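You operate a simulated robot arm through the tools that you are given. There is no shell and no other tool.

The job below is to be done with a simulated robot arm. You get a single attempt, and the scene is never put back.

JOB
Put things in order on the fitting bench top. At the end: the grey cube (marked "C35") from the fitting bench top stands where the grey tube stood; the grey tube from the fitting bench top stands where the blue-lid tin stood; the blue-lid tin stands on top of the brown carton (marked "LABELS"); the blue pad stands where the grey cube stood; whatever was shut is shut again. Leave all else as you found it, and nothing knocked over.

Only the result counts: the job must be done as asked and must still hold three seconds after the hand-in. Knocking over, shifting, dropping, spilling or breaking anything else fails it. Lids that push on must go on centred and level and be pressed home; caps that screw on are set level and turned clockwise until they are tight.

ROBOT AND FRAMES
A 6-joint arm with a two-finger gripper, fixed in place. Base frame: the origin is at the foot of the arm, x ahead of it, y to its left, z up; the work surface is at about z = 0. Lengths are in mm, angles in rad, forces in N, time in s.
With the tool pointing down near the work surface it reaches from about 180 to 480 mm from the base axis. Its first joint turns from -1.152 to 1.152 rad. Payload 1.76 kg.
Tool frame: the origin (TCP) lies between the finger pads and is the grasp point; the fingertips stand 29 mm ahead of it; z points along the fingers, y is the line along which they close. The gripper opens to 82 mm; its body begins 58 mm behind the TCP.
Orientation is that of the tool frame in the base frame, as [roll, pitch, yaw] about the fixed x, y, z axes, in that order (R = Rz(yaw) Ry(pitch) Rx(roll)). With the fingers straight down and closing along the base's y, the tool's x points along the base's -x, its y along +y and its z along -z.

CONTROLS
- The arm moves only by the tool apply_moves. Its argument "targets" is a list of rows, each an object of numbers (a shift or turn left out is 0, a gripper value left out holds the last): "dx", "dy", "dz": the shift along the base's x, y, z in units of 100 mm (1.0 is 100 mm); "ax", "ay", "az": the turn, a rotation vector about the base's x, y, z in units of 60 degrees (1.0 is 60 degrees); "grip": the closure, from 0 (fully open) to 1 (shut). In form: [{"dx": .., "dy": .., "dz": .., "ax": .., "ay": .., "az": .., "grip": ..}, ...]. A call has 1 to 20 rows; each row is the pose to reach, as a shift and turn from the pose commanded when the call began. A call with a number of a shift or a turn outside -1 to 1 is refused whole. A row lasts 0.2 s, in which the tool goes at most 50 mm and 0.15 rad; a call with a longer step from one row to the next is refused whole, and so is a gripper value outside its range. Where a pose cannot be reached the arm comes as near as it can. A force on the tool above 40 N (or 10 N above the force at the start of the call, whichever is more), or a blocked arm, ends the call early, and 0.2 s more pass. The fingers move at their own pace (about 203.5 mm/s each) and stop on an object; they squeeze with about 34 N. The grip force told is the motor's: it shows also when the fingers shut on nothing. Time passes only in rows, and 0.2 s behind the last, so rows that repeat a pose let the fingers close. It gives the time, the measured TCP pose, the force on the tool (base axes), the opening and the grip force at its end, in the units of the frame above (readings bear some noise), with the torque about the TCP (base axes, N m) and any sound that the robot's microphone picked up, and new pictures: "pictures" is both (left out), scene, wrist or none.
- Cameras (640 x 400 px; columns grow to the right, rows downward): "scene" is fixed at [79.9, 321.6, 428.2]; the picture's right is [-0.68, -0.73, 0.00], its down [-0.35, 0.33, -0.88] and it looks along [0.64, -0.60, -0.48] (base axes); focal length 214 px, centre (320, 200). "wrist" rides on the gripper at [79, 4, -89] in the tool frame; the picture's right is [-0.05, 1.00, 0.00], its down [-0.71, -0.04, -0.71] and it looks along [-0.71, -0.04, 0.71] (tool axes); focal length 256 px, centre (320, 200). There is no depth. A picture from a camera that has moved, and an enlarged one, comes with that camera's place and axes in the base frame and with its lens. The place of the scene camera against the robot may be out by one fixed shift of up to 25 mm in any direction.
- inspect(camera, box): a new picture of the part [left, top, right, bottom] of that camera's present view, enlarged. No time passes.
- finish_job(): hands the job in; it is judged then, once.

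Places have to be worked out from the pictures, the camera data and where the tool is seen. Open the gripper and draw the arm clear of the work before you hand the job in, unless the task says otherwise.

The tools are called after "Request:" as a command line: name --argument value ..., lists and objects as JSON in quotes. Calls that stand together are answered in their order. apply_moves: Moves the arm, as the interface text tells. Its arguments: {"type":"object","properties":{"targets":{"type":"array","items":{"type":"object","properties":{"dx":{"type":"number"},"dy":{"type":"number"},"dz":{"type":"number"},"ax":{"type":"number"},"ay":{"type":"number"},"az":{"type":"number"},"grip":{"type":"number"}}}},"pictures":{"type":"string","enum":["both","scene","wrist","none"]}},"required":["targets"]} The other tools are called the same way: inspect (camera, box) takes an enlarged picture of a part of a camera's view; finish_job () hands the job in.

At the start:

```text
clock: 0.0
tcp_pos: [217.2, 109.5, 345.8]
tool_rot: [3.139, 0.005, -3.139]
wrist_force: [-0.9, -0.2, 0.4]
wrist_torque: [0.0, -0.03, 0.03]
gripper_width: 82.1
gripper_force: 0.1
```

scene: 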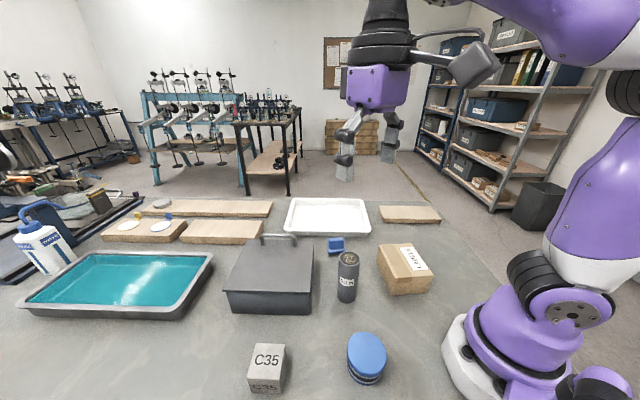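
wrist: 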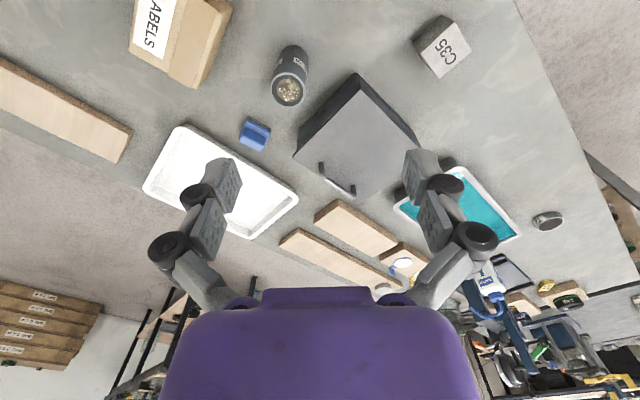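

I'll start by looking closely at the objects in both pictures before moving.

Request:
inspect --camera "scene" --box '[220, 220, 450, 400]'

Request:
inspect --camera "wrist" --box '[120, 0, 500, 240]'

Request:
inspect --camera "scene" --box '[0, 170, 240, 330]'

Request:
inspect --camera "scene" --box '[270, 190, 450, 310]'

```text
2.22 times, centred on (335, 310) of scene
camera zoom: at [79.9, 321.6, 428.2], right [-0.68, -0.73, 0.0], down [-0.35, 0.33, -0.88], along [0.64, -0.6, -0.48], focal length 477 px, centre (287, -44)
```

zoom: 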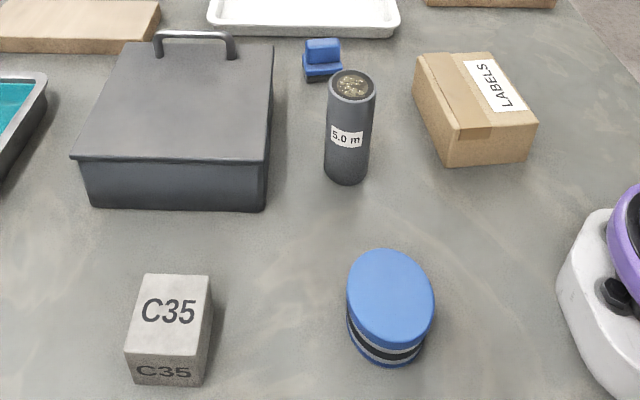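

```text
1.67 times, centred on (310, 120) of wrist
camera zoom: at [137.7, 112.9, 434.0], right [0.05, 1.0, 0.0], down [0.7, -0.04, 0.71], along [0.71, -0.04, -0.71], focal length 427 px, centre (337, 333)
```

zoom: 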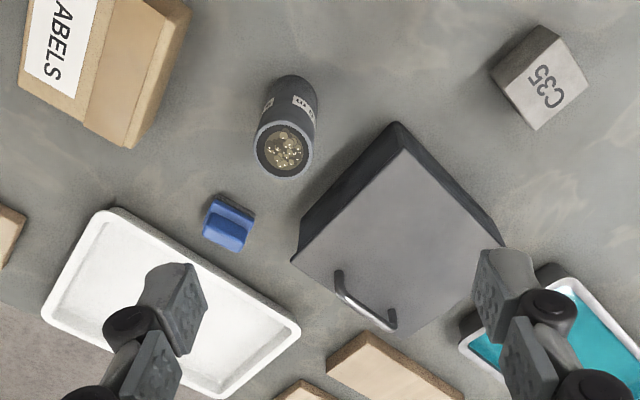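

```text
2.50 times, centred on (120, 250) of scene
camera zoom: at [79.9, 321.6, 428.2], right [-0.68, -0.73, 0.0], down [-0.35, 0.33, -0.88], along [0.64, -0.6, -0.48], focal length 536 px, centre (820, 75)
```

zoom: 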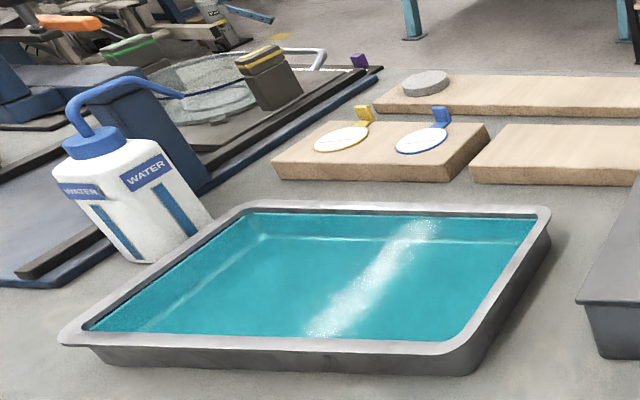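

```text
3.33 times, centred on (360, 250) of scene
camera zoom: at [79.9, 321.6, 428.2], right [-0.68, -0.73, 0.0], down [-0.35, 0.33, -0.88], along [0.64, -0.6, -0.48], focal length 715 px, centre (187, 33)
```

zoom: 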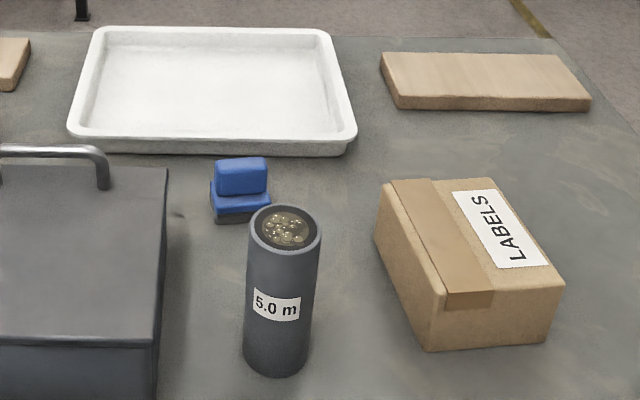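

The blue pad appears to be the small blue handled block near the tube. From the wrist view I estimate the cube at (248,277), the tube at (275,65), the pad at (375,-16) and the carton at (222,-77). The tin is close to the base at about (145,160), so I'll move the wrist camera to see it.

Request:
apply_moves --targets '[{"dx": -0.2, "dy": 0.13, "dz": -0.1}, {"dx": -0.45, "dy": 0.27, "dz": -0.2}, {"dx": -0.67, "dy": 0.4, "dz": -0.3}, {"dx": -0.67, "dy": 0.4, "dz": -0.3}]'

```text
clock: 1.0
tcp_pos: [148.2, 149.6, 315.4]
tool_rot: [3.139, 0.003, -3.142]
wrist_force: [-0.1, -0.1, 0.4]
wrist_torque: [0.02, -0.05, -0.02]
gripper_width: 82.1
gripper_force: 0.0
camera wrist: at [70.3, 153.0, 403.0], right [0.05, 1.0, 0.0], down [0.7, -0.04, 0.71], along [0.71, -0.04, -0.71], focal length 256 px, centre (320, 200)
```

scene: 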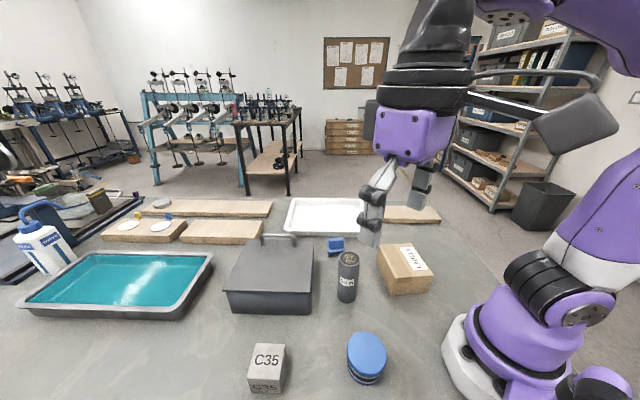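
wrist: 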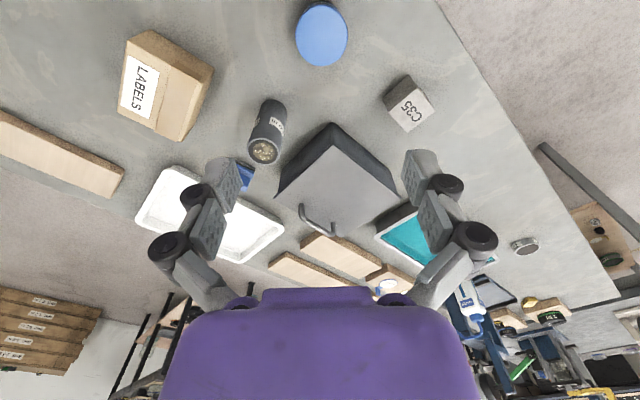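

The tin is now in the wrist view, along with everything else, so I'll enlarge it to measure.

Request:
inspect --camera "wrist" --box '[240, 0, 460, 138]'

Request:
inspect --camera "wrist" --box '[100, 20, 320, 158]'

Request:
inspect --camera "scene" --box '[320, 310, 420, 400]'

Request:
inspect --camera "scene" --box '[220, 320, 320, 400]'

```text
2.90 times, centred on (350, 69) of wrist
camera zoom: at [70.3, 153.0, 403.0], right [0.05, 1.0, 0.0], down [0.7, -0.04, 0.71], along [0.71, -0.04, -0.71], focal length 742 px, centre (233, 580)
```

zoom: 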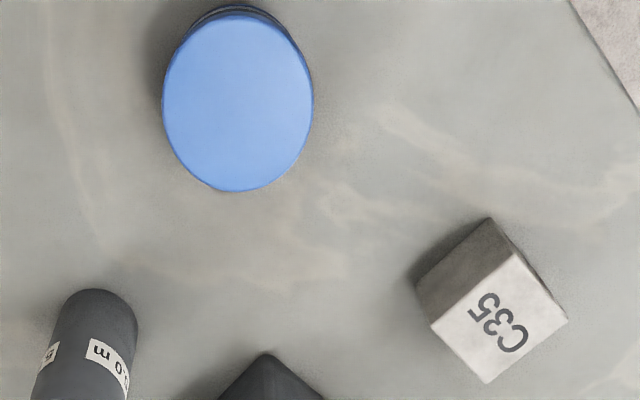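

```text
2.90 times, centred on (210, 89) of wrist
camera zoom: at [70.3, 153.0, 403.0], right [0.05, 1.0, 0.0], down [0.7, -0.04, 0.71], along [0.71, -0.04, -0.71], focal length 742 px, centre (639, 522)
```

zoom: 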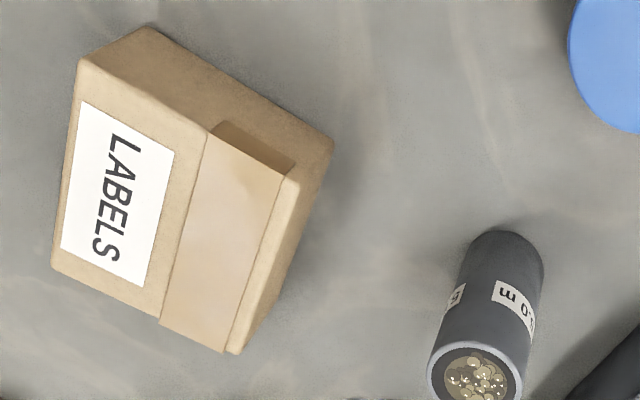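

```text
4.44 times, centred on (370, 355) of scene
camera zoom: at [79.8, 321.6, 428.2], right [-0.68, -0.73, 0.0], down [-0.35, 0.33, -0.88], along [0.64, -0.6, -0.48], focal length 953 px, centre (98, -489)
```

zoom: 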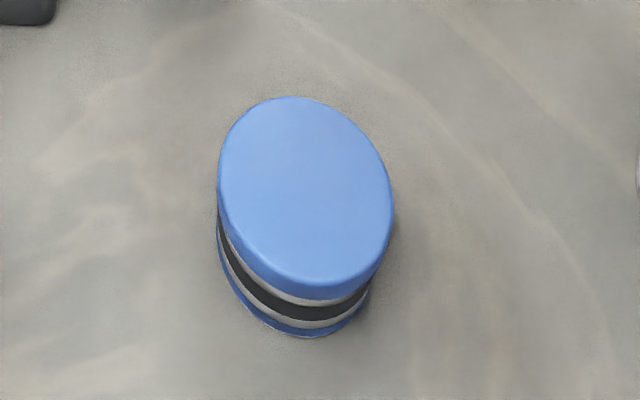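

```text
5.00 times, centred on (270, 360) of scene
camera zoom: at [79.8, 321.6, 428.2], right [-0.68, -0.73, 0.0], down [-0.35, 0.33, -0.88], along [0.64, -0.6, -0.48], focal length 1072 px, centre (570, -600)
```

zoom: 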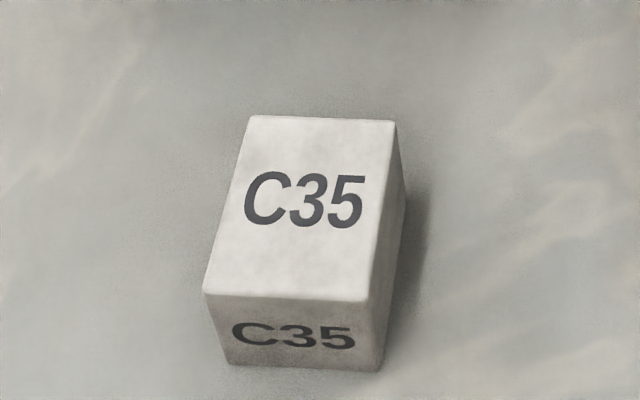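

From the wrist view I estimate:
- **Tin:** centred at about (148.5,151), 62 mm across
- **Cube:** about (249.5,278), roughly 46 mm wide, turned 45°
- **Tube:** about (264,65), 104 mm tall, 44 mm across
- **Carton:** top centre (208,-78), 56 mm high

Next I'll get a closer look at the blue pad.

Request:
apply_moves --targets '[{"dx": 0.2, "dy": -0.28, "dz": -0.1}, {"dx": 0.4, "dy": -0.56, "dz": -0.2}, {"dx": 0.6, "dy": -0.84, "dz": -0.3}, {"dx": 0.8, "dy": -1.0, "dz": -0.4}, {"dx": 0.95, "dy": -1.0, "dz": -0.55}, {"dx": 0.95, "dy": -1.0, "dz": -0.55}]' --pictures "none"

Request:
apply_moves --targets '[{"dx": 0.15, "dy": -0.35, "dz": 0.0}, {"dx": 0.3, "dy": -0.7, "dz": 0.0}, {"dx": 0.3, "dy": -0.7, "dz": 0.0}]'

```text
clock: 2.4
tcp_pos: [247.1, 49.4, 260.2]
tool_rot: [3.139, 0.003, -3.14]
wrist_force: [-0.4, -1.1, 0.6]
wrist_torque: [0.0, 0.01, 0.02]
gripper_width: 82.0
gripper_force: 0.2
```

```text
clock: 3.2
tcp_pos: [275.0, -21.9, 260.5]
tool_rot: [3.139, 0.003, -3.139]
wrist_force: [-1.3, -0.2, -0.1]
wrist_torque: [0.0, -0.01, 0.0]
gripper_width: 82.0
gripper_force: 0.0
camera wrist: at [195.9, -19.3, 348.7], right [0.05, 1.0, 0.0], down [0.7, -0.04, 0.71], along [0.71, -0.04, -0.71], focal length 256 px, centre (320, 200)
```

scene: 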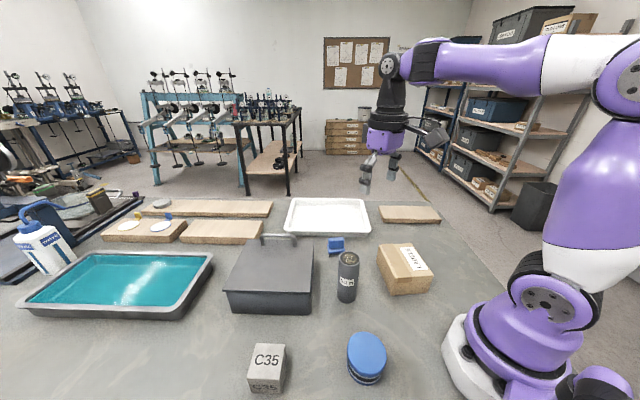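
wrist: 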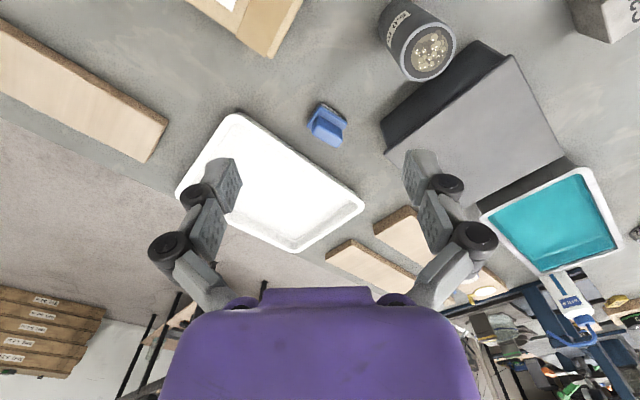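

Request:
inspect --camera "wrist" --box '[280, 80, 380, 160]'

Request:
inspect --camera "wrist" --box '[360, 0, 520, 100]'

Request:
inspect --camera "scene" --box '[310, 220, 380, 270]'

```text
5.00 times, centred on (330, 120) of wrist
camera zoom: at [195.9, -19.3, 348.7], right [0.05, 1.0, 0.0], down [0.7, -0.04, 0.71], along [0.71, -0.04, -0.71], focal length 1280 px, centre (270, 600)
```

zoom: 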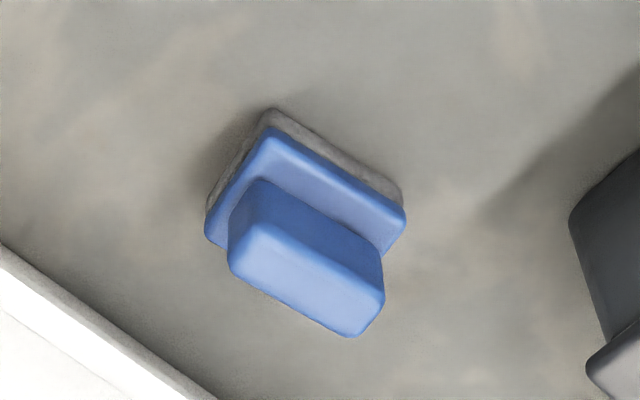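

```text
4.00 times, centred on (440, 50) of wrist
camera zoom: at [195.9, -19.3, 348.7], right [0.05, 1.0, 0.0], down [0.7, -0.04, 0.71], along [0.71, -0.04, -0.71], focal length 1024 px, centre (-160, 800)
```

zoom: 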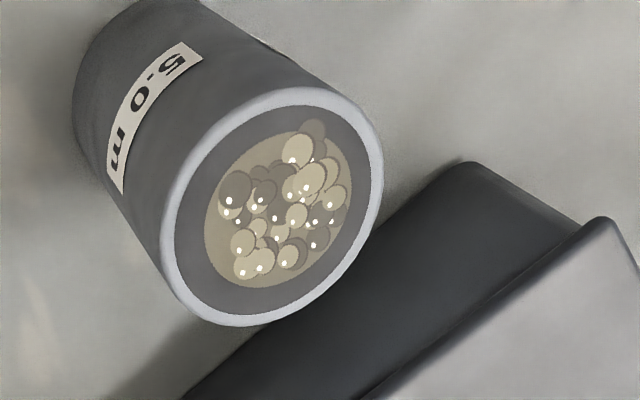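

```text
8.00 times, centred on (345, 245) of scene
camera zoom: at [79.9, 321.6, 428.2], right [-0.68, -0.73, 0.0], down [-0.35, 0.33, -0.88], along [0.64, -0.6, -0.48], focal length 1716 px, centre (120, -160)
```

zoom: 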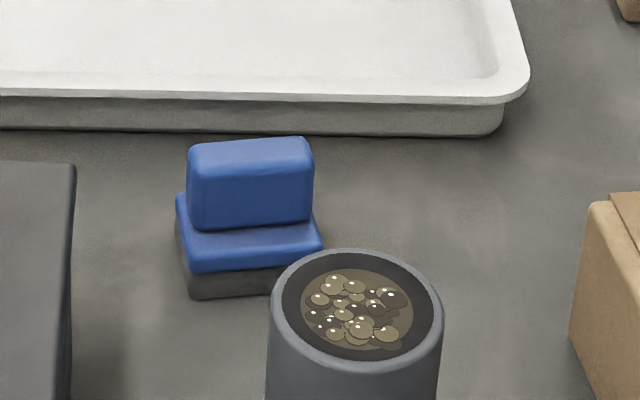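

The pad is a felt pad with a blue handle. It's centred at about (380,-19), the handle is about 40×16 mm with its long side at roughly 56°, and it stands about 42 mm high. The tube is open and full of shot, so it has to stay upright. Next I'll go back over the tin and check it from lower down.

Request:
apply_moves --targets '[{"dx": -0.25, "dy": 0.3}, {"dx": -0.5, "dy": 0.6}, {"dx": -0.75, "dy": 0.85}, {"dx": -0.95, "dy": 1.0}]' --pictures "none"

Request:
apply_moves --targets '[{"dx": -0.2, "dy": 0.35, "dz": -0.1}, {"dx": -0.32, "dy": 0.71, "dz": -0.3}, {"dx": -0.32, "dy": 0.71, "dz": -0.7}, {"dx": -0.32, "dy": 0.71, "dz": -1.0}, {"dx": -0.32, "dy": 0.71, "dz": -1.0}]'

```text
clock: 4.2
tcp_pos: [178.8, 80.4, 260.4]
tool_rot: [3.139, 0.002, -3.141]
wrist_force: [0.1, 0.2, -0.5]
wrist_torque: [-0.01, 0.0, -0.01]
gripper_width: 82.2
gripper_force: 0.1
```

```text
clock: 5.4
tcp_pos: [147.2, 149.9, 159.9]
tool_rot: [3.139, 0.002, -3.142]
wrist_force: [0.6, 1.3, 0.3]
wrist_torque: [-0.01, 0.01, -0.03]
gripper_width: 82.0
gripper_force: 0.1
camera wrist: at [68.7, 154.0, 248.5], right [0.05, 1.0, 0.0], down [0.7, -0.04, 0.71], along [0.71, -0.04, -0.71], focal length 256 px, centre (320, 200)
```

scene: 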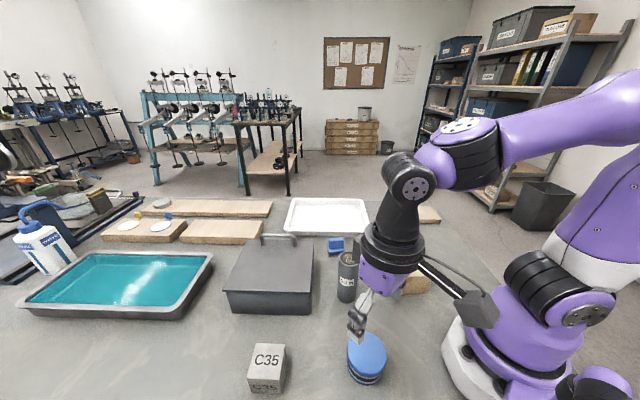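
wrist: 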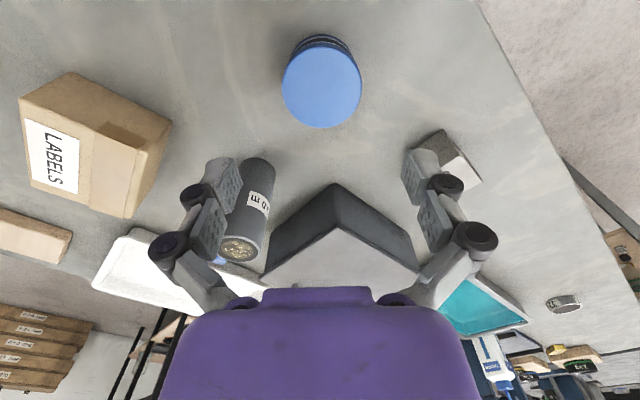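

Request:
inspect --camera "wrist" --box '[260, 20, 388, 140]'

Request:
inspect --camera "scene" --box '[330, 270, 430, 400]'

```text
3.33 times, centred on (324, 80) of wrist
camera zoom: at [68.7, 154.0, 248.5], right [0.05, 1.0, 0.0], down [0.7, -0.04, 0.71], along [0.71, -0.04, -0.71], focal length 853 px, centre (307, 600)
```

zoom: 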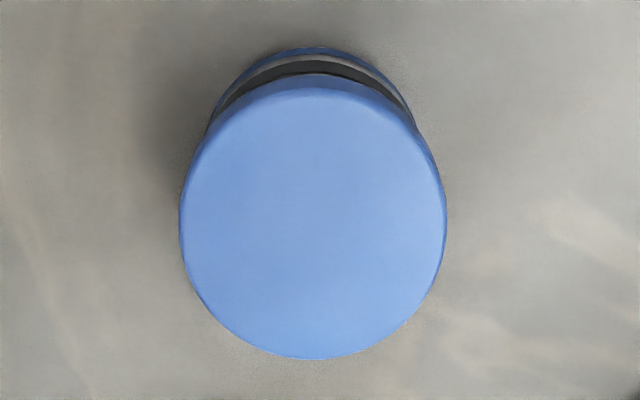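

```text
3.08 times, centred on (380, 335) of scene
camera zoom: at [79.9, 321.6, 428.2], right [-0.68, -0.73, 0.0], down [-0.35, 0.33, -0.88], along [0.64, -0.6, -0.48], focal length 660 px, centre (135, -215)
```

zoom: 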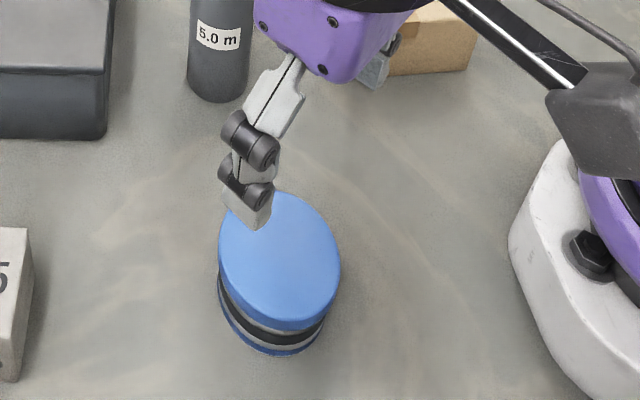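

The tin measures about 63 mm across and 43–45 mm tall, centred near (151,151). I'll centre over it and come down partway to check that it sits between the fingers.

Request:
apply_moves --targets '[{"dx": 0.03, "dy": 0.01, "dz": -0.2}, {"dx": 0.03, "dy": 0.01, "dz": -0.45}, {"dx": 0.03, "dy": 0.01, "dz": -0.65}, {"dx": 0.03, "dy": 0.01, "dz": -0.65}]'

```text
clock: 6.4
tcp_pos: [150.7, 151.1, 94.0]
tool_rot: [3.138, 0.002, -3.14]
wrist_force: [0.1, 1.0, 0.0]
wrist_torque: [0.03, -0.01, 0.01]
gripper_width: 82.0
gripper_force: 0.1
camera wrist: at [72.1, 154.6, 183.4], right [0.05, 1.0, 0.0], down [0.7, -0.04, 0.71], along [0.71, -0.04, -0.71], focal length 256 px, centre (320, 200)
```

scene: 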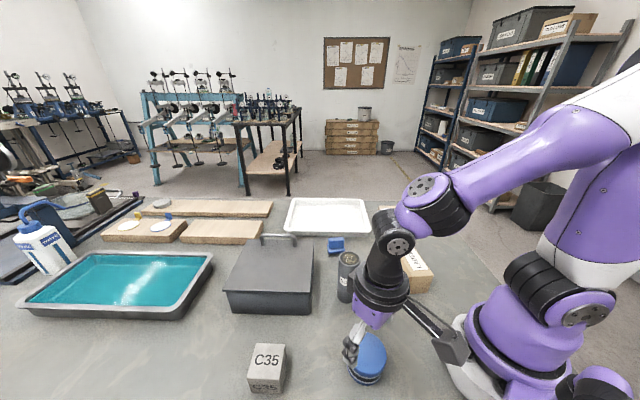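
wrist: 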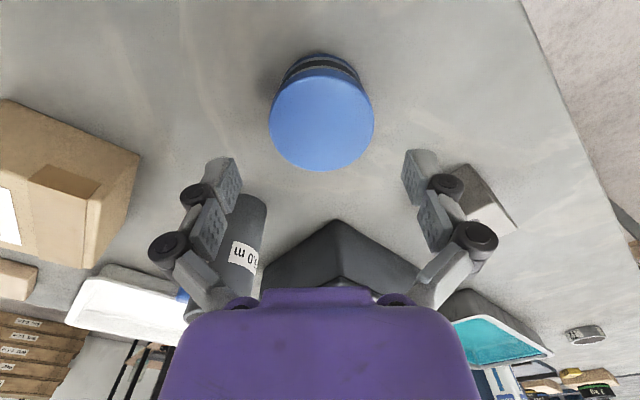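

The tin sits centred between the fingers at about (150.5,152). I'll lower to z≈36, with the tips about 7 mm above the table, and close.

Request:
apply_moves --targets '[{"dz": -0.3}, {"dz": -0.5}, {"dz": -0.58}, {"dz": -0.58}, {"dz": -0.58, "grip": 1.0}, {"dz": -0.58, "grip": 1.0}, {"dz": -0.58, "grip": 1.0}]'

```text
clock: 8.0
tcp_pos: [151.7, 151.4, 38.0]
tool_rot: [3.14, 0.004, -3.142]
wrist_force: [2.7, 0.1, 11.2]
wrist_torque: [0.02, -0.12, -0.05]
gripper_width: 60.5
gripper_force: 34.2
camera wrist: at [72.1, 155.0, 126.2], right [0.05, 1.0, 0.0], down [0.7, -0.04, 0.71], along [0.71, -0.04, -0.7], focal length 256 px, centre (320, 200)
```

scene: 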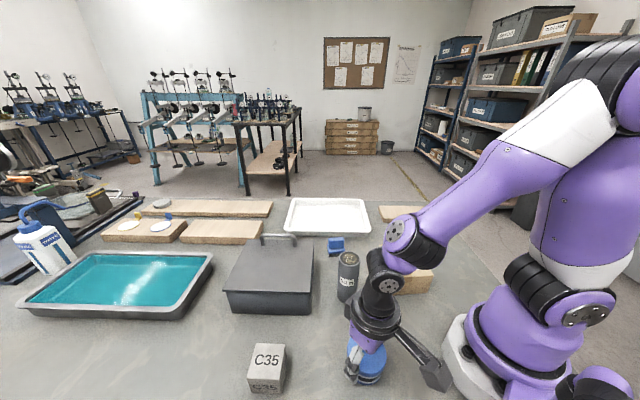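
wrist: 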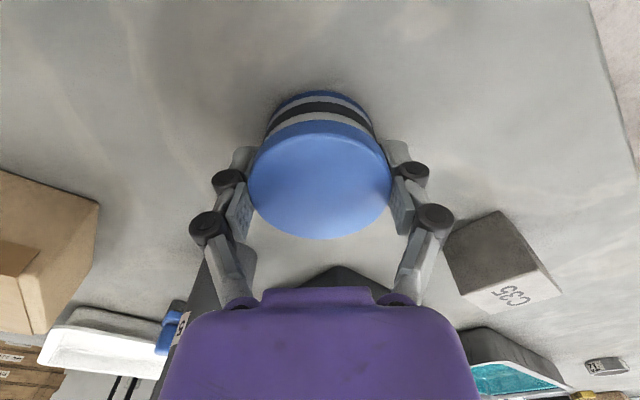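

The fingers closed at 60.5 mm with a 34 N grip. I'll lift a little and check that the lid and body rise together.

Request:
apply_moves --targets '[{"dz": 0.05}, {"dz": 0.1}, {"dz": 0.15}, {"dz": 0.15}]'

Request:
inspect --camera "wrist" --box '[220, 60, 420, 260]'

Request:
inspect --camera "scene" --box '[310, 300, 430, 400]'

```text
clock: 9.0
tcp_pos: [150.9, 152.0, 53.0]
tool_rot: [3.14, 0.005, -3.141]
wrist_force: [-0.3, -0.5, -0.4]
wrist_torque: [-0.01, 0.0, 0.02]
gripper_width: 60.5
gripper_force: 33.8
camera wrist: at [71.8, 155.1, 141.0], right [0.05, 1.0, 0.0], down [0.7, -0.04, 0.71], along [0.71, -0.04, -0.71], focal length 256 px, centre (320, 200)
```

scene: 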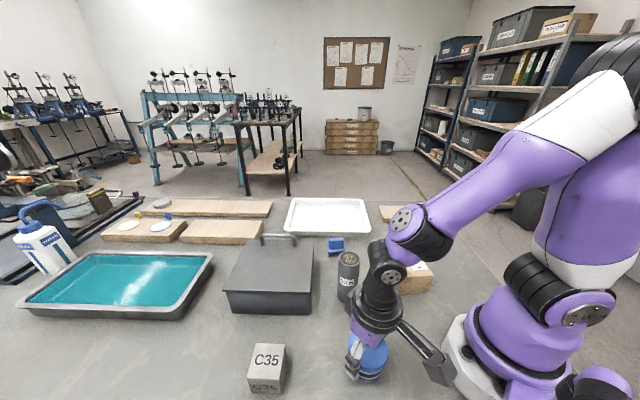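
wrist: 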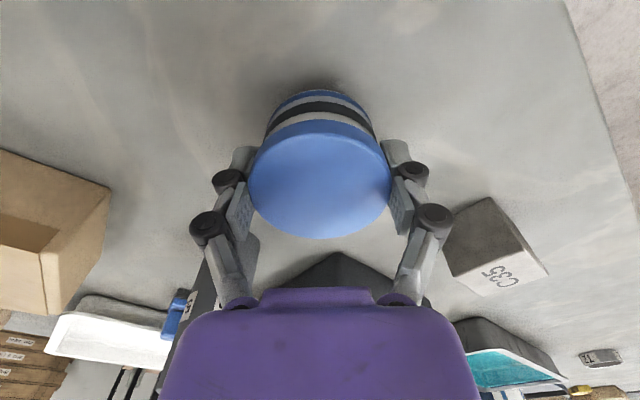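

```text
2.00 times, centred on (320, 160) of wrist
camera zoom: at [71.8, 155.1, 141.0], right [0.05, 1.0, 0.0], down [0.7, -0.04, 0.71], along [0.71, -0.04, -0.71], focal length 512 px, centre (320, 280)
```

zoom: 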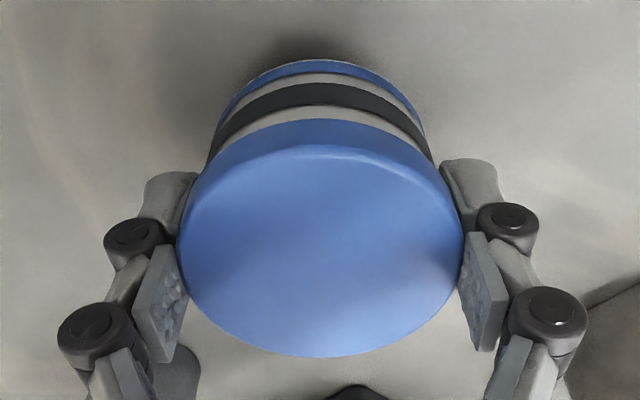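

```text
4.00 times, centred on (370, 350) of scene
camera zoom: at [79.9, 321.6, 428.2], right [-0.68, -0.73, 0.0], down [-0.35, 0.33, -0.88], along [0.64, -0.6, -0.48], focal length 858 px, centre (120, -400)
```

zoom: 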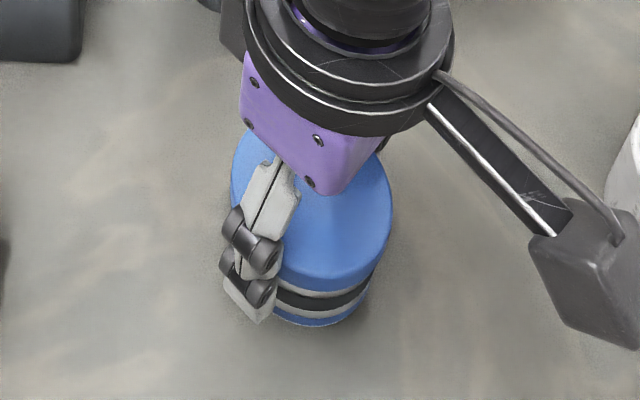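

The whole tin lifts as one piece. I'll raise it and carry it toward the carton.

Request:
apply_moves --targets '[{"dz": 0.3}, {"dz": 0.6}, {"dz": 0.9}, {"dz": 1.0, "dy": -0.2, "dx": 0.05}, {"dz": 1.0, "dy": -0.5, "dx": 0.12}, {"dz": 1.0, "dy": -0.8, "dx": 0.2}, {"dz": 1.0, "dy": -1.0, "dx": 0.25}]' --pictures "none"

Request:
apply_moves --targets '[{"dy": -0.3, "dx": 0.08}, {"dy": -0.6, "dx": 0.15}, {"dy": -0.8, "dx": 0.2}, {"dy": -0.9, "dx": 0.22}, {"dy": -0.9, "dx": 0.22}]'

```text
clock: 10.6
tcp_pos: [177.3, 51.6, 152.5]
tool_rot: [3.141, 0.003, -3.141]
wrist_force: [0.4, -0.1, -0.8]
wrist_torque: [-0.02, 0.02, 0.03]
gripper_width: 60.4
gripper_force: 33.7
```

```text
clock: 11.8
tcp_pos: [197.5, -38.3, 152.5]
tool_rot: [3.141, 0.004, -3.139]
wrist_force: [0.7, 0.3, -2.7]
wrist_torque: [0.0, -0.01, -0.01]
gripper_width: 60.5
gripper_force: 34.2
camera wrist: at [118.8, -35.4, 240.4], right [0.05, 1.0, 0.0], down [0.7, -0.04, 0.71], along [0.71, -0.04, -0.71], focal length 256 px, centre (320, 200)
```

scene: 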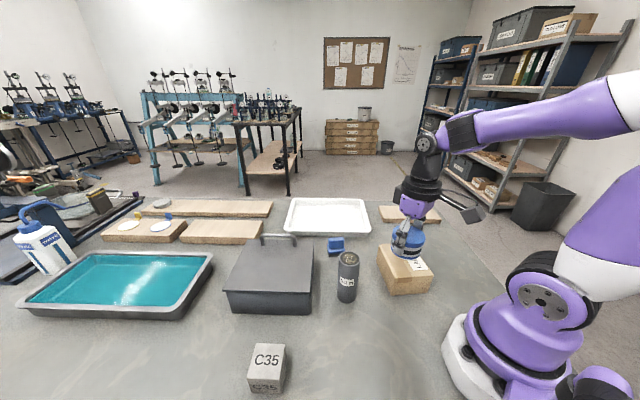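
wrist: 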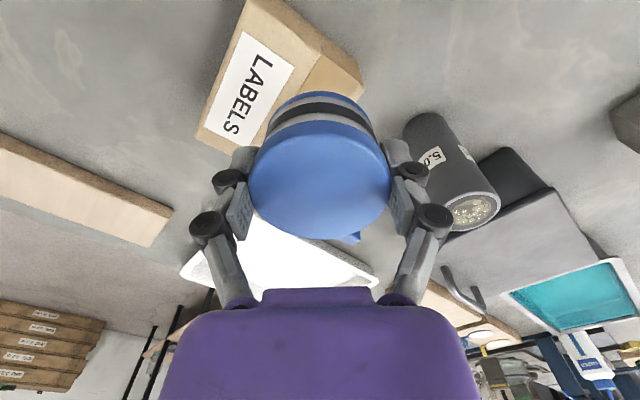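

Request:
inspect --camera "wrist" --box '[180, 0, 400, 160]'

```text
2.50 times, centred on (290, 80) of wrist
camera zoom: at [118.8, -35.4, 240.4], right [0.05, 1.0, 0.0], down [0.7, -0.04, 0.71], along [0.71, -0.04, -0.71], focal length 640 px, centre (395, 500)
```

zoom: 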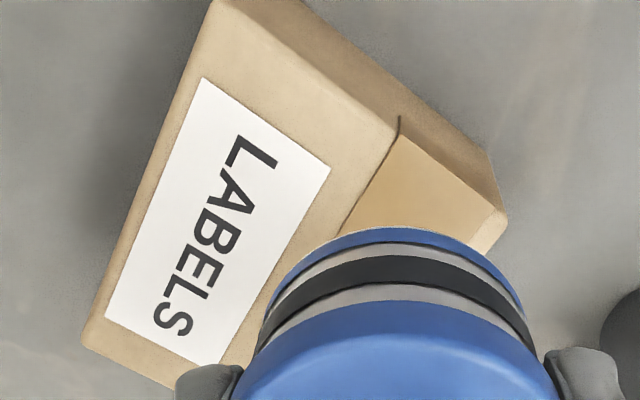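

The carton's top centre comes out at (208,-76.5), 56 mm high, matching my earlier estimate. I'll go directly over it and lower to just above its top.

Request:
apply_moves --targets '[{"dx": 0.05, "dy": -0.2}, {"dx": 0.1, "dy": -0.38}, {"dx": 0.1, "dy": -0.38, "dz": -0.2}, {"dx": 0.1, "dy": -0.38, "dz": -0.4}, {"dx": 0.1, "dy": -0.38, "dz": -0.52}, {"dx": 0.1, "dy": -0.38, "dz": -0.52}]'

Request:
inspect --camera "scene" --box '[350, 190, 470, 310]'

Request:
inspect --camera "wrist" --box '[180, 0, 440, 200]'

```text
clock: 13.2
tcp_pos: [208.7, -77.3, 100.0]
tool_rot: [3.14, 0.001, -3.14]
wrist_force: [-0.4, -0.3, -1.8]
wrist_torque: [0.0, 0.0, 0.0]
gripper_width: 60.4
gripper_force: 34.0
camera wrist: at [128.9, -73.0, 188.9], right [0.05, 1.0, 0.0], down [0.7, -0.04, 0.71], along [0.71, -0.04, -0.71], focal length 256 px, centre (320, 200)
```

scene: 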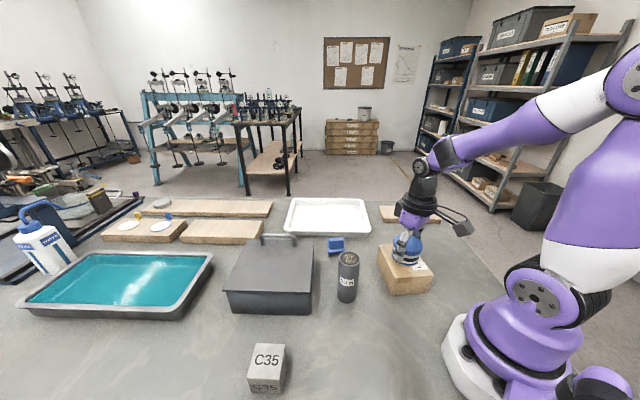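
wrist: 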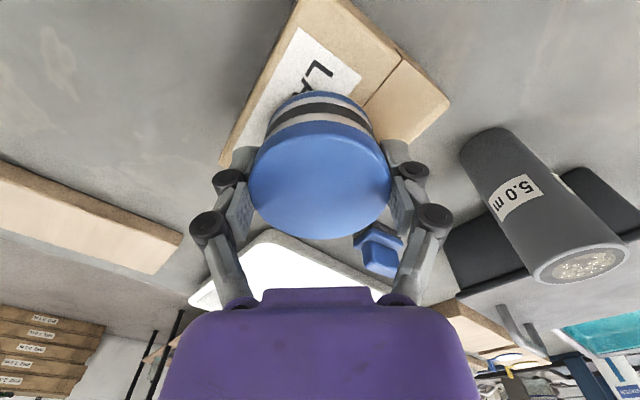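

```text
3.33 times, centred on (410, 250) of scene
camera zoom: at [79.9, 321.6, 428.2], right [-0.68, -0.73, 0.0], down [-0.35, 0.33, -0.88], along [0.64, -0.6, -0.48], focal length 715 px, centre (20, 33)
```

zoom: 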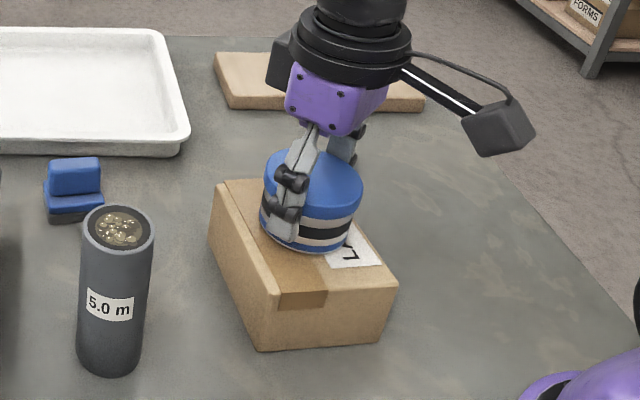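

```text
2.00 times, centred on (310, 100) of wrist
camera zoom: at [128.9, -73.0, 188.9], right [0.05, 1.0, 0.0], down [0.7, -0.04, 0.71], along [0.71, -0.04, -0.71], focal length 512 px, centre (340, 400)
```

zoom: 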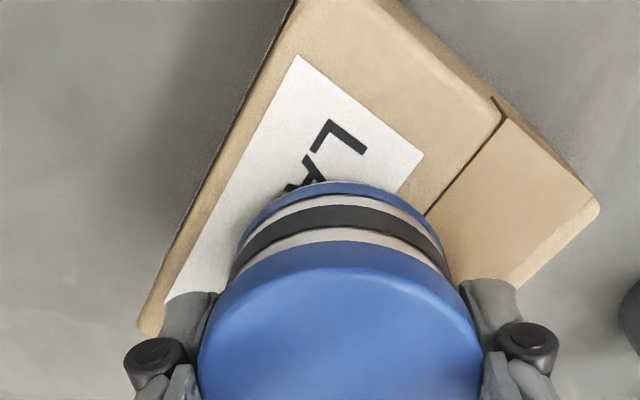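

The tin is hovering just above the carton. I'll lower it in small steps and watch the force for contact.

Request:
apply_moves --targets '[{"dz": -0.02}, {"dz": -0.04}, {"dz": -0.05}, {"dz": -0.05}]' --pictures "none"

Request:
apply_moves --targets '[{"dz": -0.01}, {"dz": -0.01}]' --pictures "none"

Request:
apply_moves --targets '[{"dz": -0.01}, {"dz": -0.01}]' --pictures "none"

```text
clock: 14.2
tcp_pos: [208.3, -76.0, 94.6]
tool_rot: [3.14, 0.005, -3.141]
wrist_force: [-0.5, 0.0, 21.9]
wrist_torque: [0.04, -0.16, -0.03]
gripper_width: 60.6
gripper_force: 33.6
```

```text
clock: 14.8
tcp_pos: [207.7, -77.7, 94.8]
tool_rot: [3.14, 0.005, -3.141]
wrist_force: [4.8, 1.7, 21.8]
wrist_torque: [0.03, -0.16, -0.02]
gripper_width: 60.8
gripper_force: 33.8
```

```text
clock: 15.4
tcp_pos: [208.8, -77.5, 93.7]
tool_rot: [3.14, 0.004, 3.141]
wrist_force: [2.5, -1.1, 22.1]
wrist_torque: [-0.06, -0.03, 0.0]
gripper_width: 60.1
gripper_force: 34.5
```

The tin is resting firmly on the carton, with about 22 N of contact force. I'll ease up slightly, release it and rise straight up.

Request:
apply_moves --targets '[{"dz": 0.01}, {"dz": 0.01, "grip": 0.6}, {"dz": 0.01, "grip": 0.0}, {"dz": 0.01, "grip": 0.0}, {"dz": 0.01, "grip": 0.0}]'

```text
clock: 16.6
tcp_pos: [208.8, -76.4, 93.7]
tool_rot: [3.14, 0.0, -3.139]
wrist_force: [0.7, 0.1, 0.5]
wrist_torque: [0.03, -0.03, 0.01]
gripper_width: 81.9
gripper_force: 0.2
camera wrist: at [128.7, -73.1, 182.8], right [0.05, 1.0, 0.0], down [0.7, -0.04, 0.71], along [0.71, -0.04, -0.71], focal length 256 px, centre (320, 200)
```

scene: 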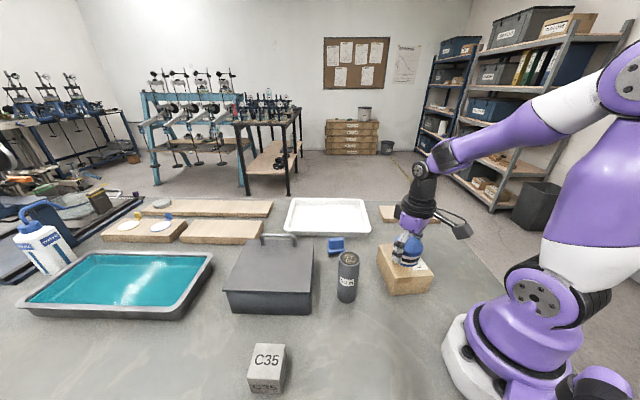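
wrist: 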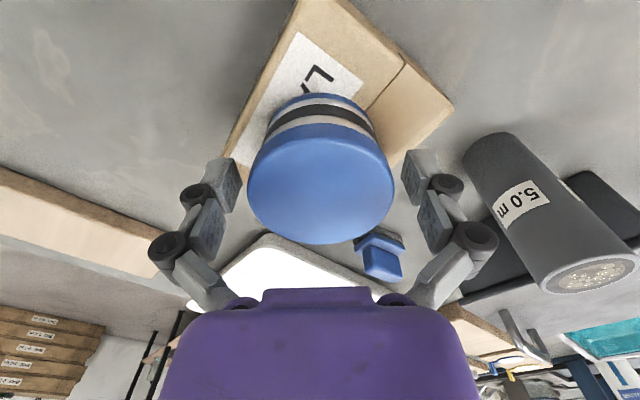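

The tin is released and stands on the carton. I'll rise straight up and then move to view the tube and the tin's old place.

Request:
apply_moves --targets '[{"dz": 0.2}, {"dz": 0.5}, {"dz": 0.9}, {"dz": 1.0}]'

Request:
apply_moves --targets '[{"dy": 0.35, "dz": 0.2}, {"dy": 0.7, "dz": 0.4}, {"dy": 1.0, "dz": 0.6}, {"dy": 1.0, "dz": 0.6}]' --pictures "none"

Request:
apply_moves --targets '[{"dy": 0.2, "dx": -0.1}, {"dy": 0.4, "dx": -0.2}, {"dy": 0.4, "dx": -0.2}]'

```text
clock: 17.6
tcp_pos: [207.9, -75.6, 194.4]
tool_rot: [3.139, 0.001, 3.141]
wrist_force: [0.5, -0.2, -0.3]
wrist_torque: [0.0, 0.01, -0.01]
gripper_width: 81.8
gripper_force: 0.0
camera wrist: at [128.5, -73.2, 282.6], right [0.05, 1.0, 0.0], down [0.7, -0.04, 0.71], along [0.71, -0.04, -0.71], focal length 256 px, centre (320, 200)
```

scene: 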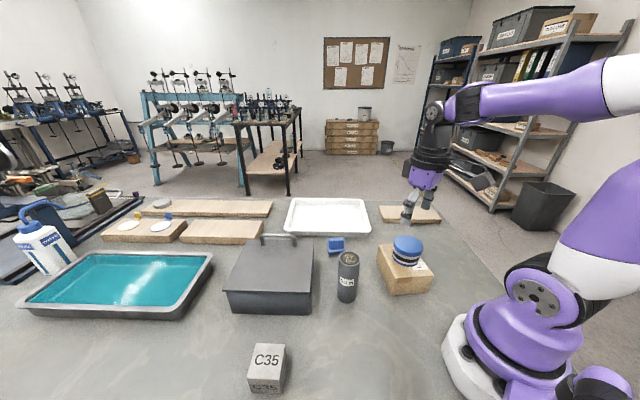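
wrist: 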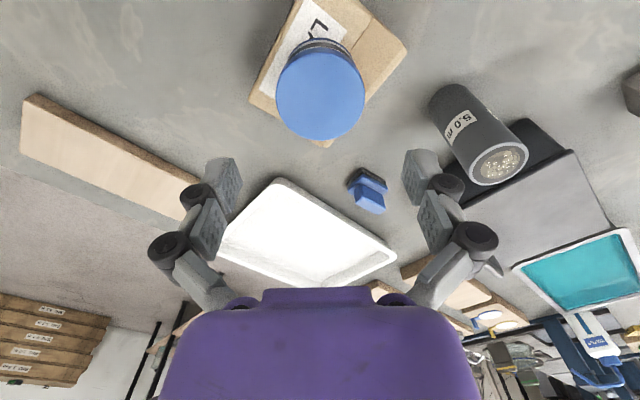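

```text
clock: 18.6
tcp_pos: [207.5, 23.8, 253.6]
tool_rot: [3.141, 0.001, -3.139]
wrist_force: [-0.3, 0.0, 1.2]
wrist_torque: [0.02, 0.03, 0.01]
gripper_width: 82.1
gripper_force: 0.1
```

```text
clock: 19.4
tcp_pos: [187.2, 63.9, 254.7]
tool_rot: [3.14, 0.003, 3.141]
wrist_force: [0.8, 0.1, -0.1]
wrist_torque: [-0.01, 0.0, -0.05]
gripper_width: 82.1
gripper_force: 0.1
camera wrist: at [108.4, 67.4, 343.4], right [0.05, 1.0, 0.0], down [0.7, -0.04, 0.71], along [0.71, -0.04, -0.71], focal length 256 px, centre (320, 200)
```

scene: 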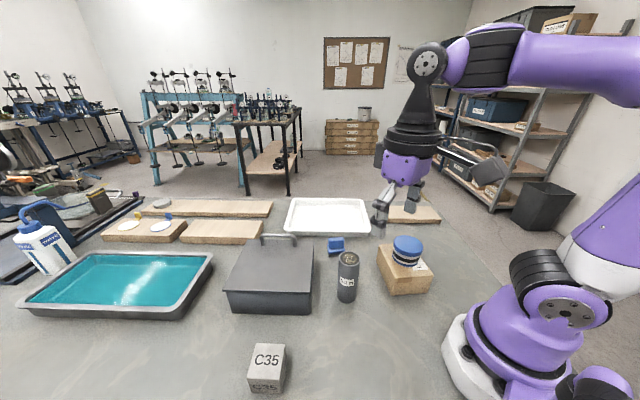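
wrist: 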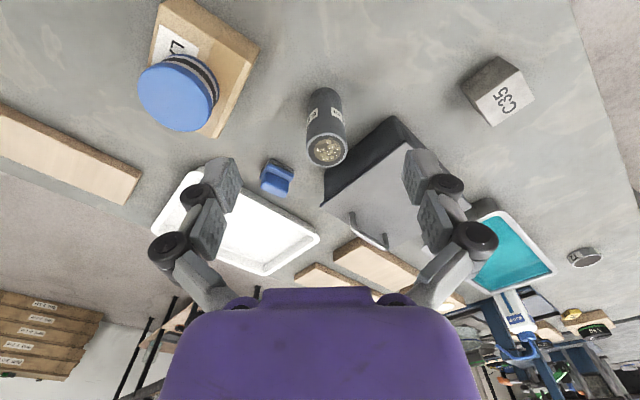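

Request:
inspect --camera "wrist" --box '[270, 70, 430, 190]'

Request:
inspect --camera "wrist" --box '[420, 40, 560, 140]'

Request:
inspect --camera "scene" --box '[300, 220, 440, 310]'

```text
3.33 times, centred on (350, 130) of wrist
camera zoom: at [108.4, 67.4, 343.4], right [0.05, 1.0, 0.0], down [0.7, -0.04, 0.71], along [0.71, -0.04, -0.71], focal length 853 px, centre (220, 433)
```

zoom: 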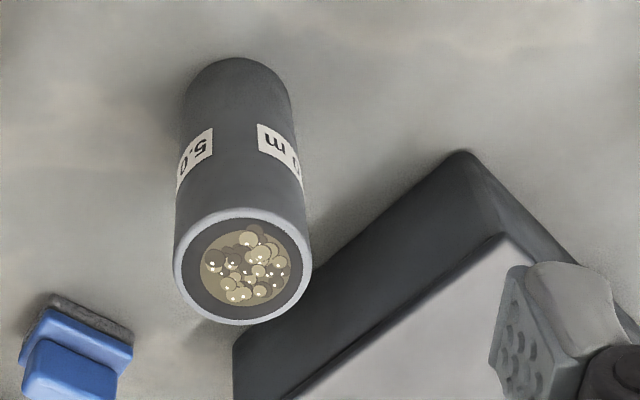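

```text
4.00 times, centred on (490, 90) of wrist
camera zoom: at [108.4, 67.4, 343.4], right [0.05, 1.0, 0.0], down [0.7, -0.04, 0.71], along [0.71, -0.04, -0.71], focal length 1024 px, centre (-360, 640)
```

zoom: 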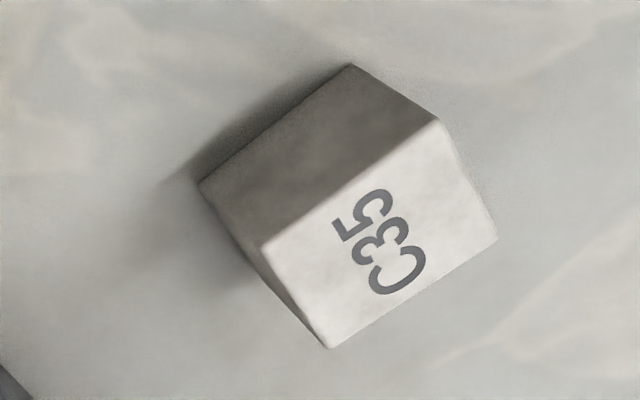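

```text
4.44 times, centred on (370, 265) of scene
camera zoom: at [79.9, 321.6, 428.2], right [-0.68, -0.73, 0.0], down [-0.35, 0.33, -0.88], along [0.64, -0.6, -0.48], focal length 953 px, centre (98, -89)
```

zoom: 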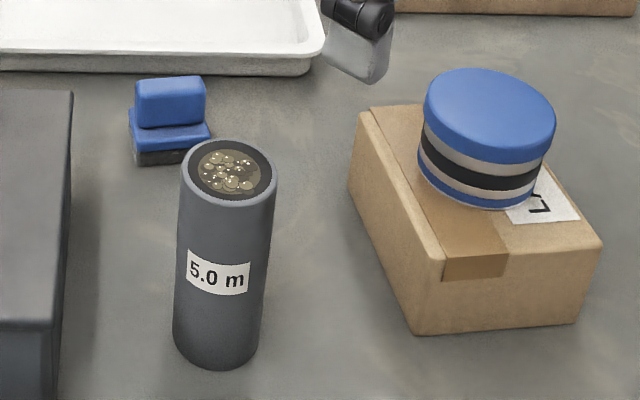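

The tin sits level and centred on the carton with its lid on. The tube works out at (264.5,66.5), about 45 mm across and 112 mm tall. I'll move over it with the gripper open and check alignment.

Request:
apply_moves --targets '[{"dx": 0.3, "dy": 0.01}, {"dx": 0.6, "dy": 0.02}, {"dx": 0.765, "dy": 0.03, "dz": -0.2}, {"dx": 0.765, "dy": 0.03, "dz": -0.55}, {"dx": 0.765, "dy": 0.03, "dz": -0.75}, {"dx": 0.765, "dy": 0.03, "dz": -0.75}]'

Request:
inspect --camera "wrist" --box '[240, 60, 400, 260]'

```text
clock: 20.8
tcp_pos: [265.3, 66.6, 179.1]
tool_rot: [3.14, 0.003, -3.14]
wrist_force: [-0.5, 0.5, -0.3]
wrist_torque: [0.0, -0.02, -0.01]
gripper_width: 81.8
gripper_force: 0.0
camera wrist: at [184.9, 69.9, 267.6], right [0.05, 1.0, 0.0], down [0.7, -0.04, 0.71], along [0.71, -0.04, -0.71], focal length 256 px, centre (320, 200)
```

scene: 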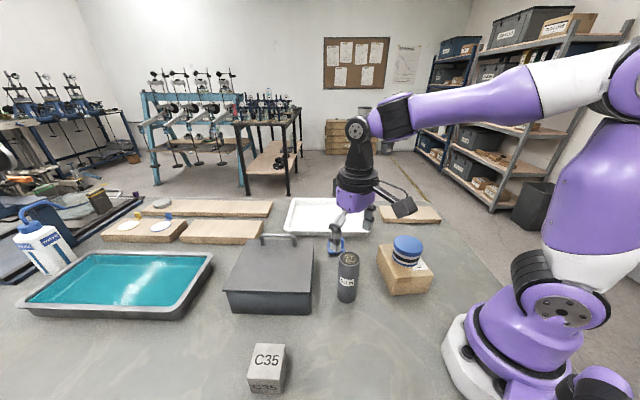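
wrist: 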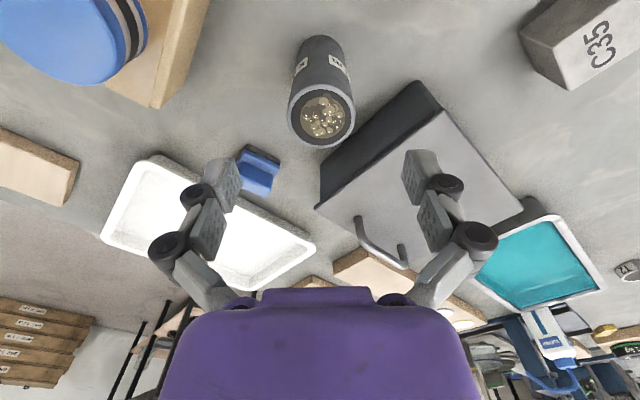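

```text
2.00 times, centred on (320, 160) of wrist
camera zoom: at [184.9, 69.9, 267.6], right [0.05, 1.0, 0.0], down [0.7, -0.04, 0.71], along [0.71, -0.04, -0.71], focal length 512 px, centre (320, 280)
```

zoom: 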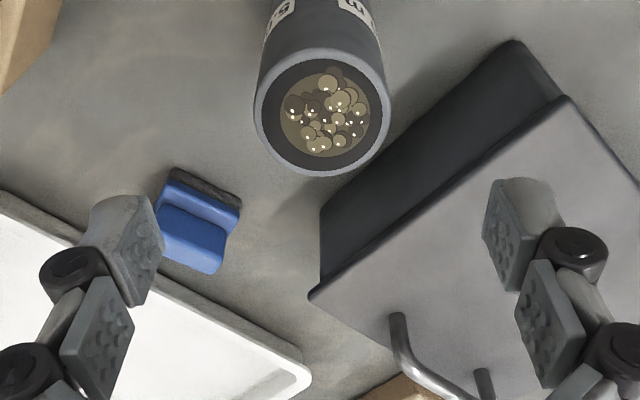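

The tube is at (265,66.5), centred between the open fingers. I'll lower around it to z≈70 so the gripper body stays above the rim.

Request:
apply_moves --targets '[{"dz": -0.2}, {"dz": -0.45}, {"dz": -0.7}, {"dz": -0.9}, {"dz": -1.0}, {"dz": -1.0}]'

```text
clock: 22.2
tcp_pos: [265.0, 67.2, 78.5]
tool_rot: [3.139, 0.001, -3.141]
wrist_force: [0.8, -1.2, 0.4]
wrist_torque: [-0.02, -0.01, 0.02]
gripper_width: 82.2
gripper_force: 0.1
camera wrist: at [185.0, 69.7, 166.9], right [0.05, 1.0, 0.0], down [0.7, -0.04, 0.71], along [0.71, -0.04, -0.71], focal length 256 px, centre (320, 200)
```

scene: 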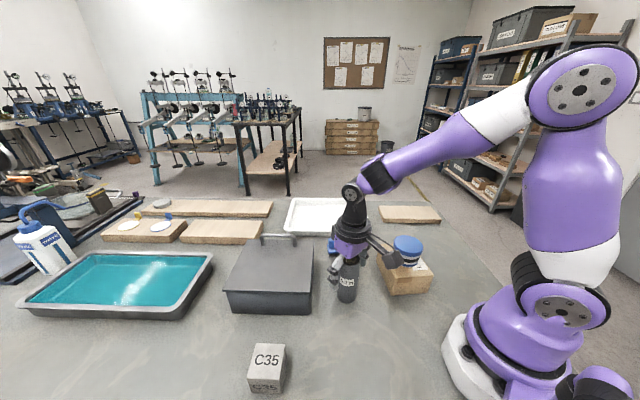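
wrist: 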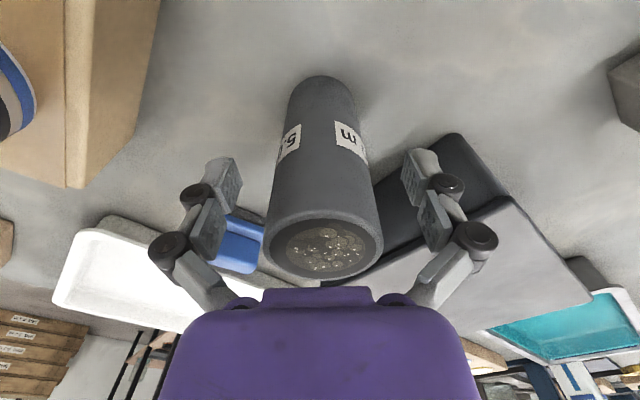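

The tube is between the fingers and clear. I'll go 6 mm lower and close on it.

Request:
apply_moves --targets '[{"dz": -0.06}, {"dz": -0.06}, {"dz": -0.06, "grip": 0.4}, {"dz": -0.06, "grip": 1.0}, {"dz": -0.06, "grip": 1.0}, {"dz": -0.06, "grip": 1.0}]' --pictures "wrist"

```text
clock: 23.6
tcp_pos: [264.7, 66.4, 73.3]
tool_rot: [3.142, 0.004, -3.14]
wrist_force: [1.4, 1.6, 9.1]
wrist_torque: [0.18, -0.12, -0.08]
gripper_width: 42.7
gripper_force: 34.0
camera wrist: at [185.3, 69.9, 161.4], right [0.05, 1.0, 0.0], down [0.7, -0.04, 0.71], along [0.71, -0.04, -0.7], focal length 256 px, centre (320, 200)
```

wrist: 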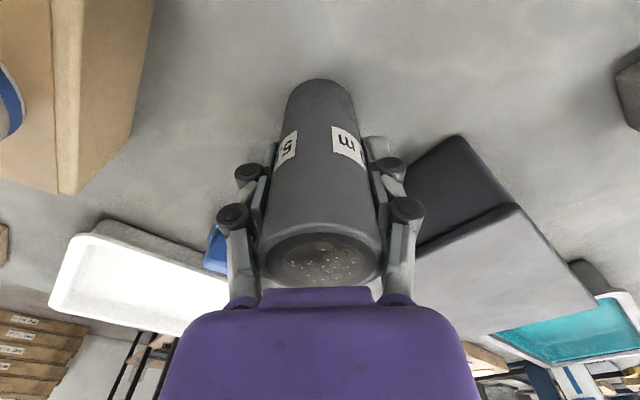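

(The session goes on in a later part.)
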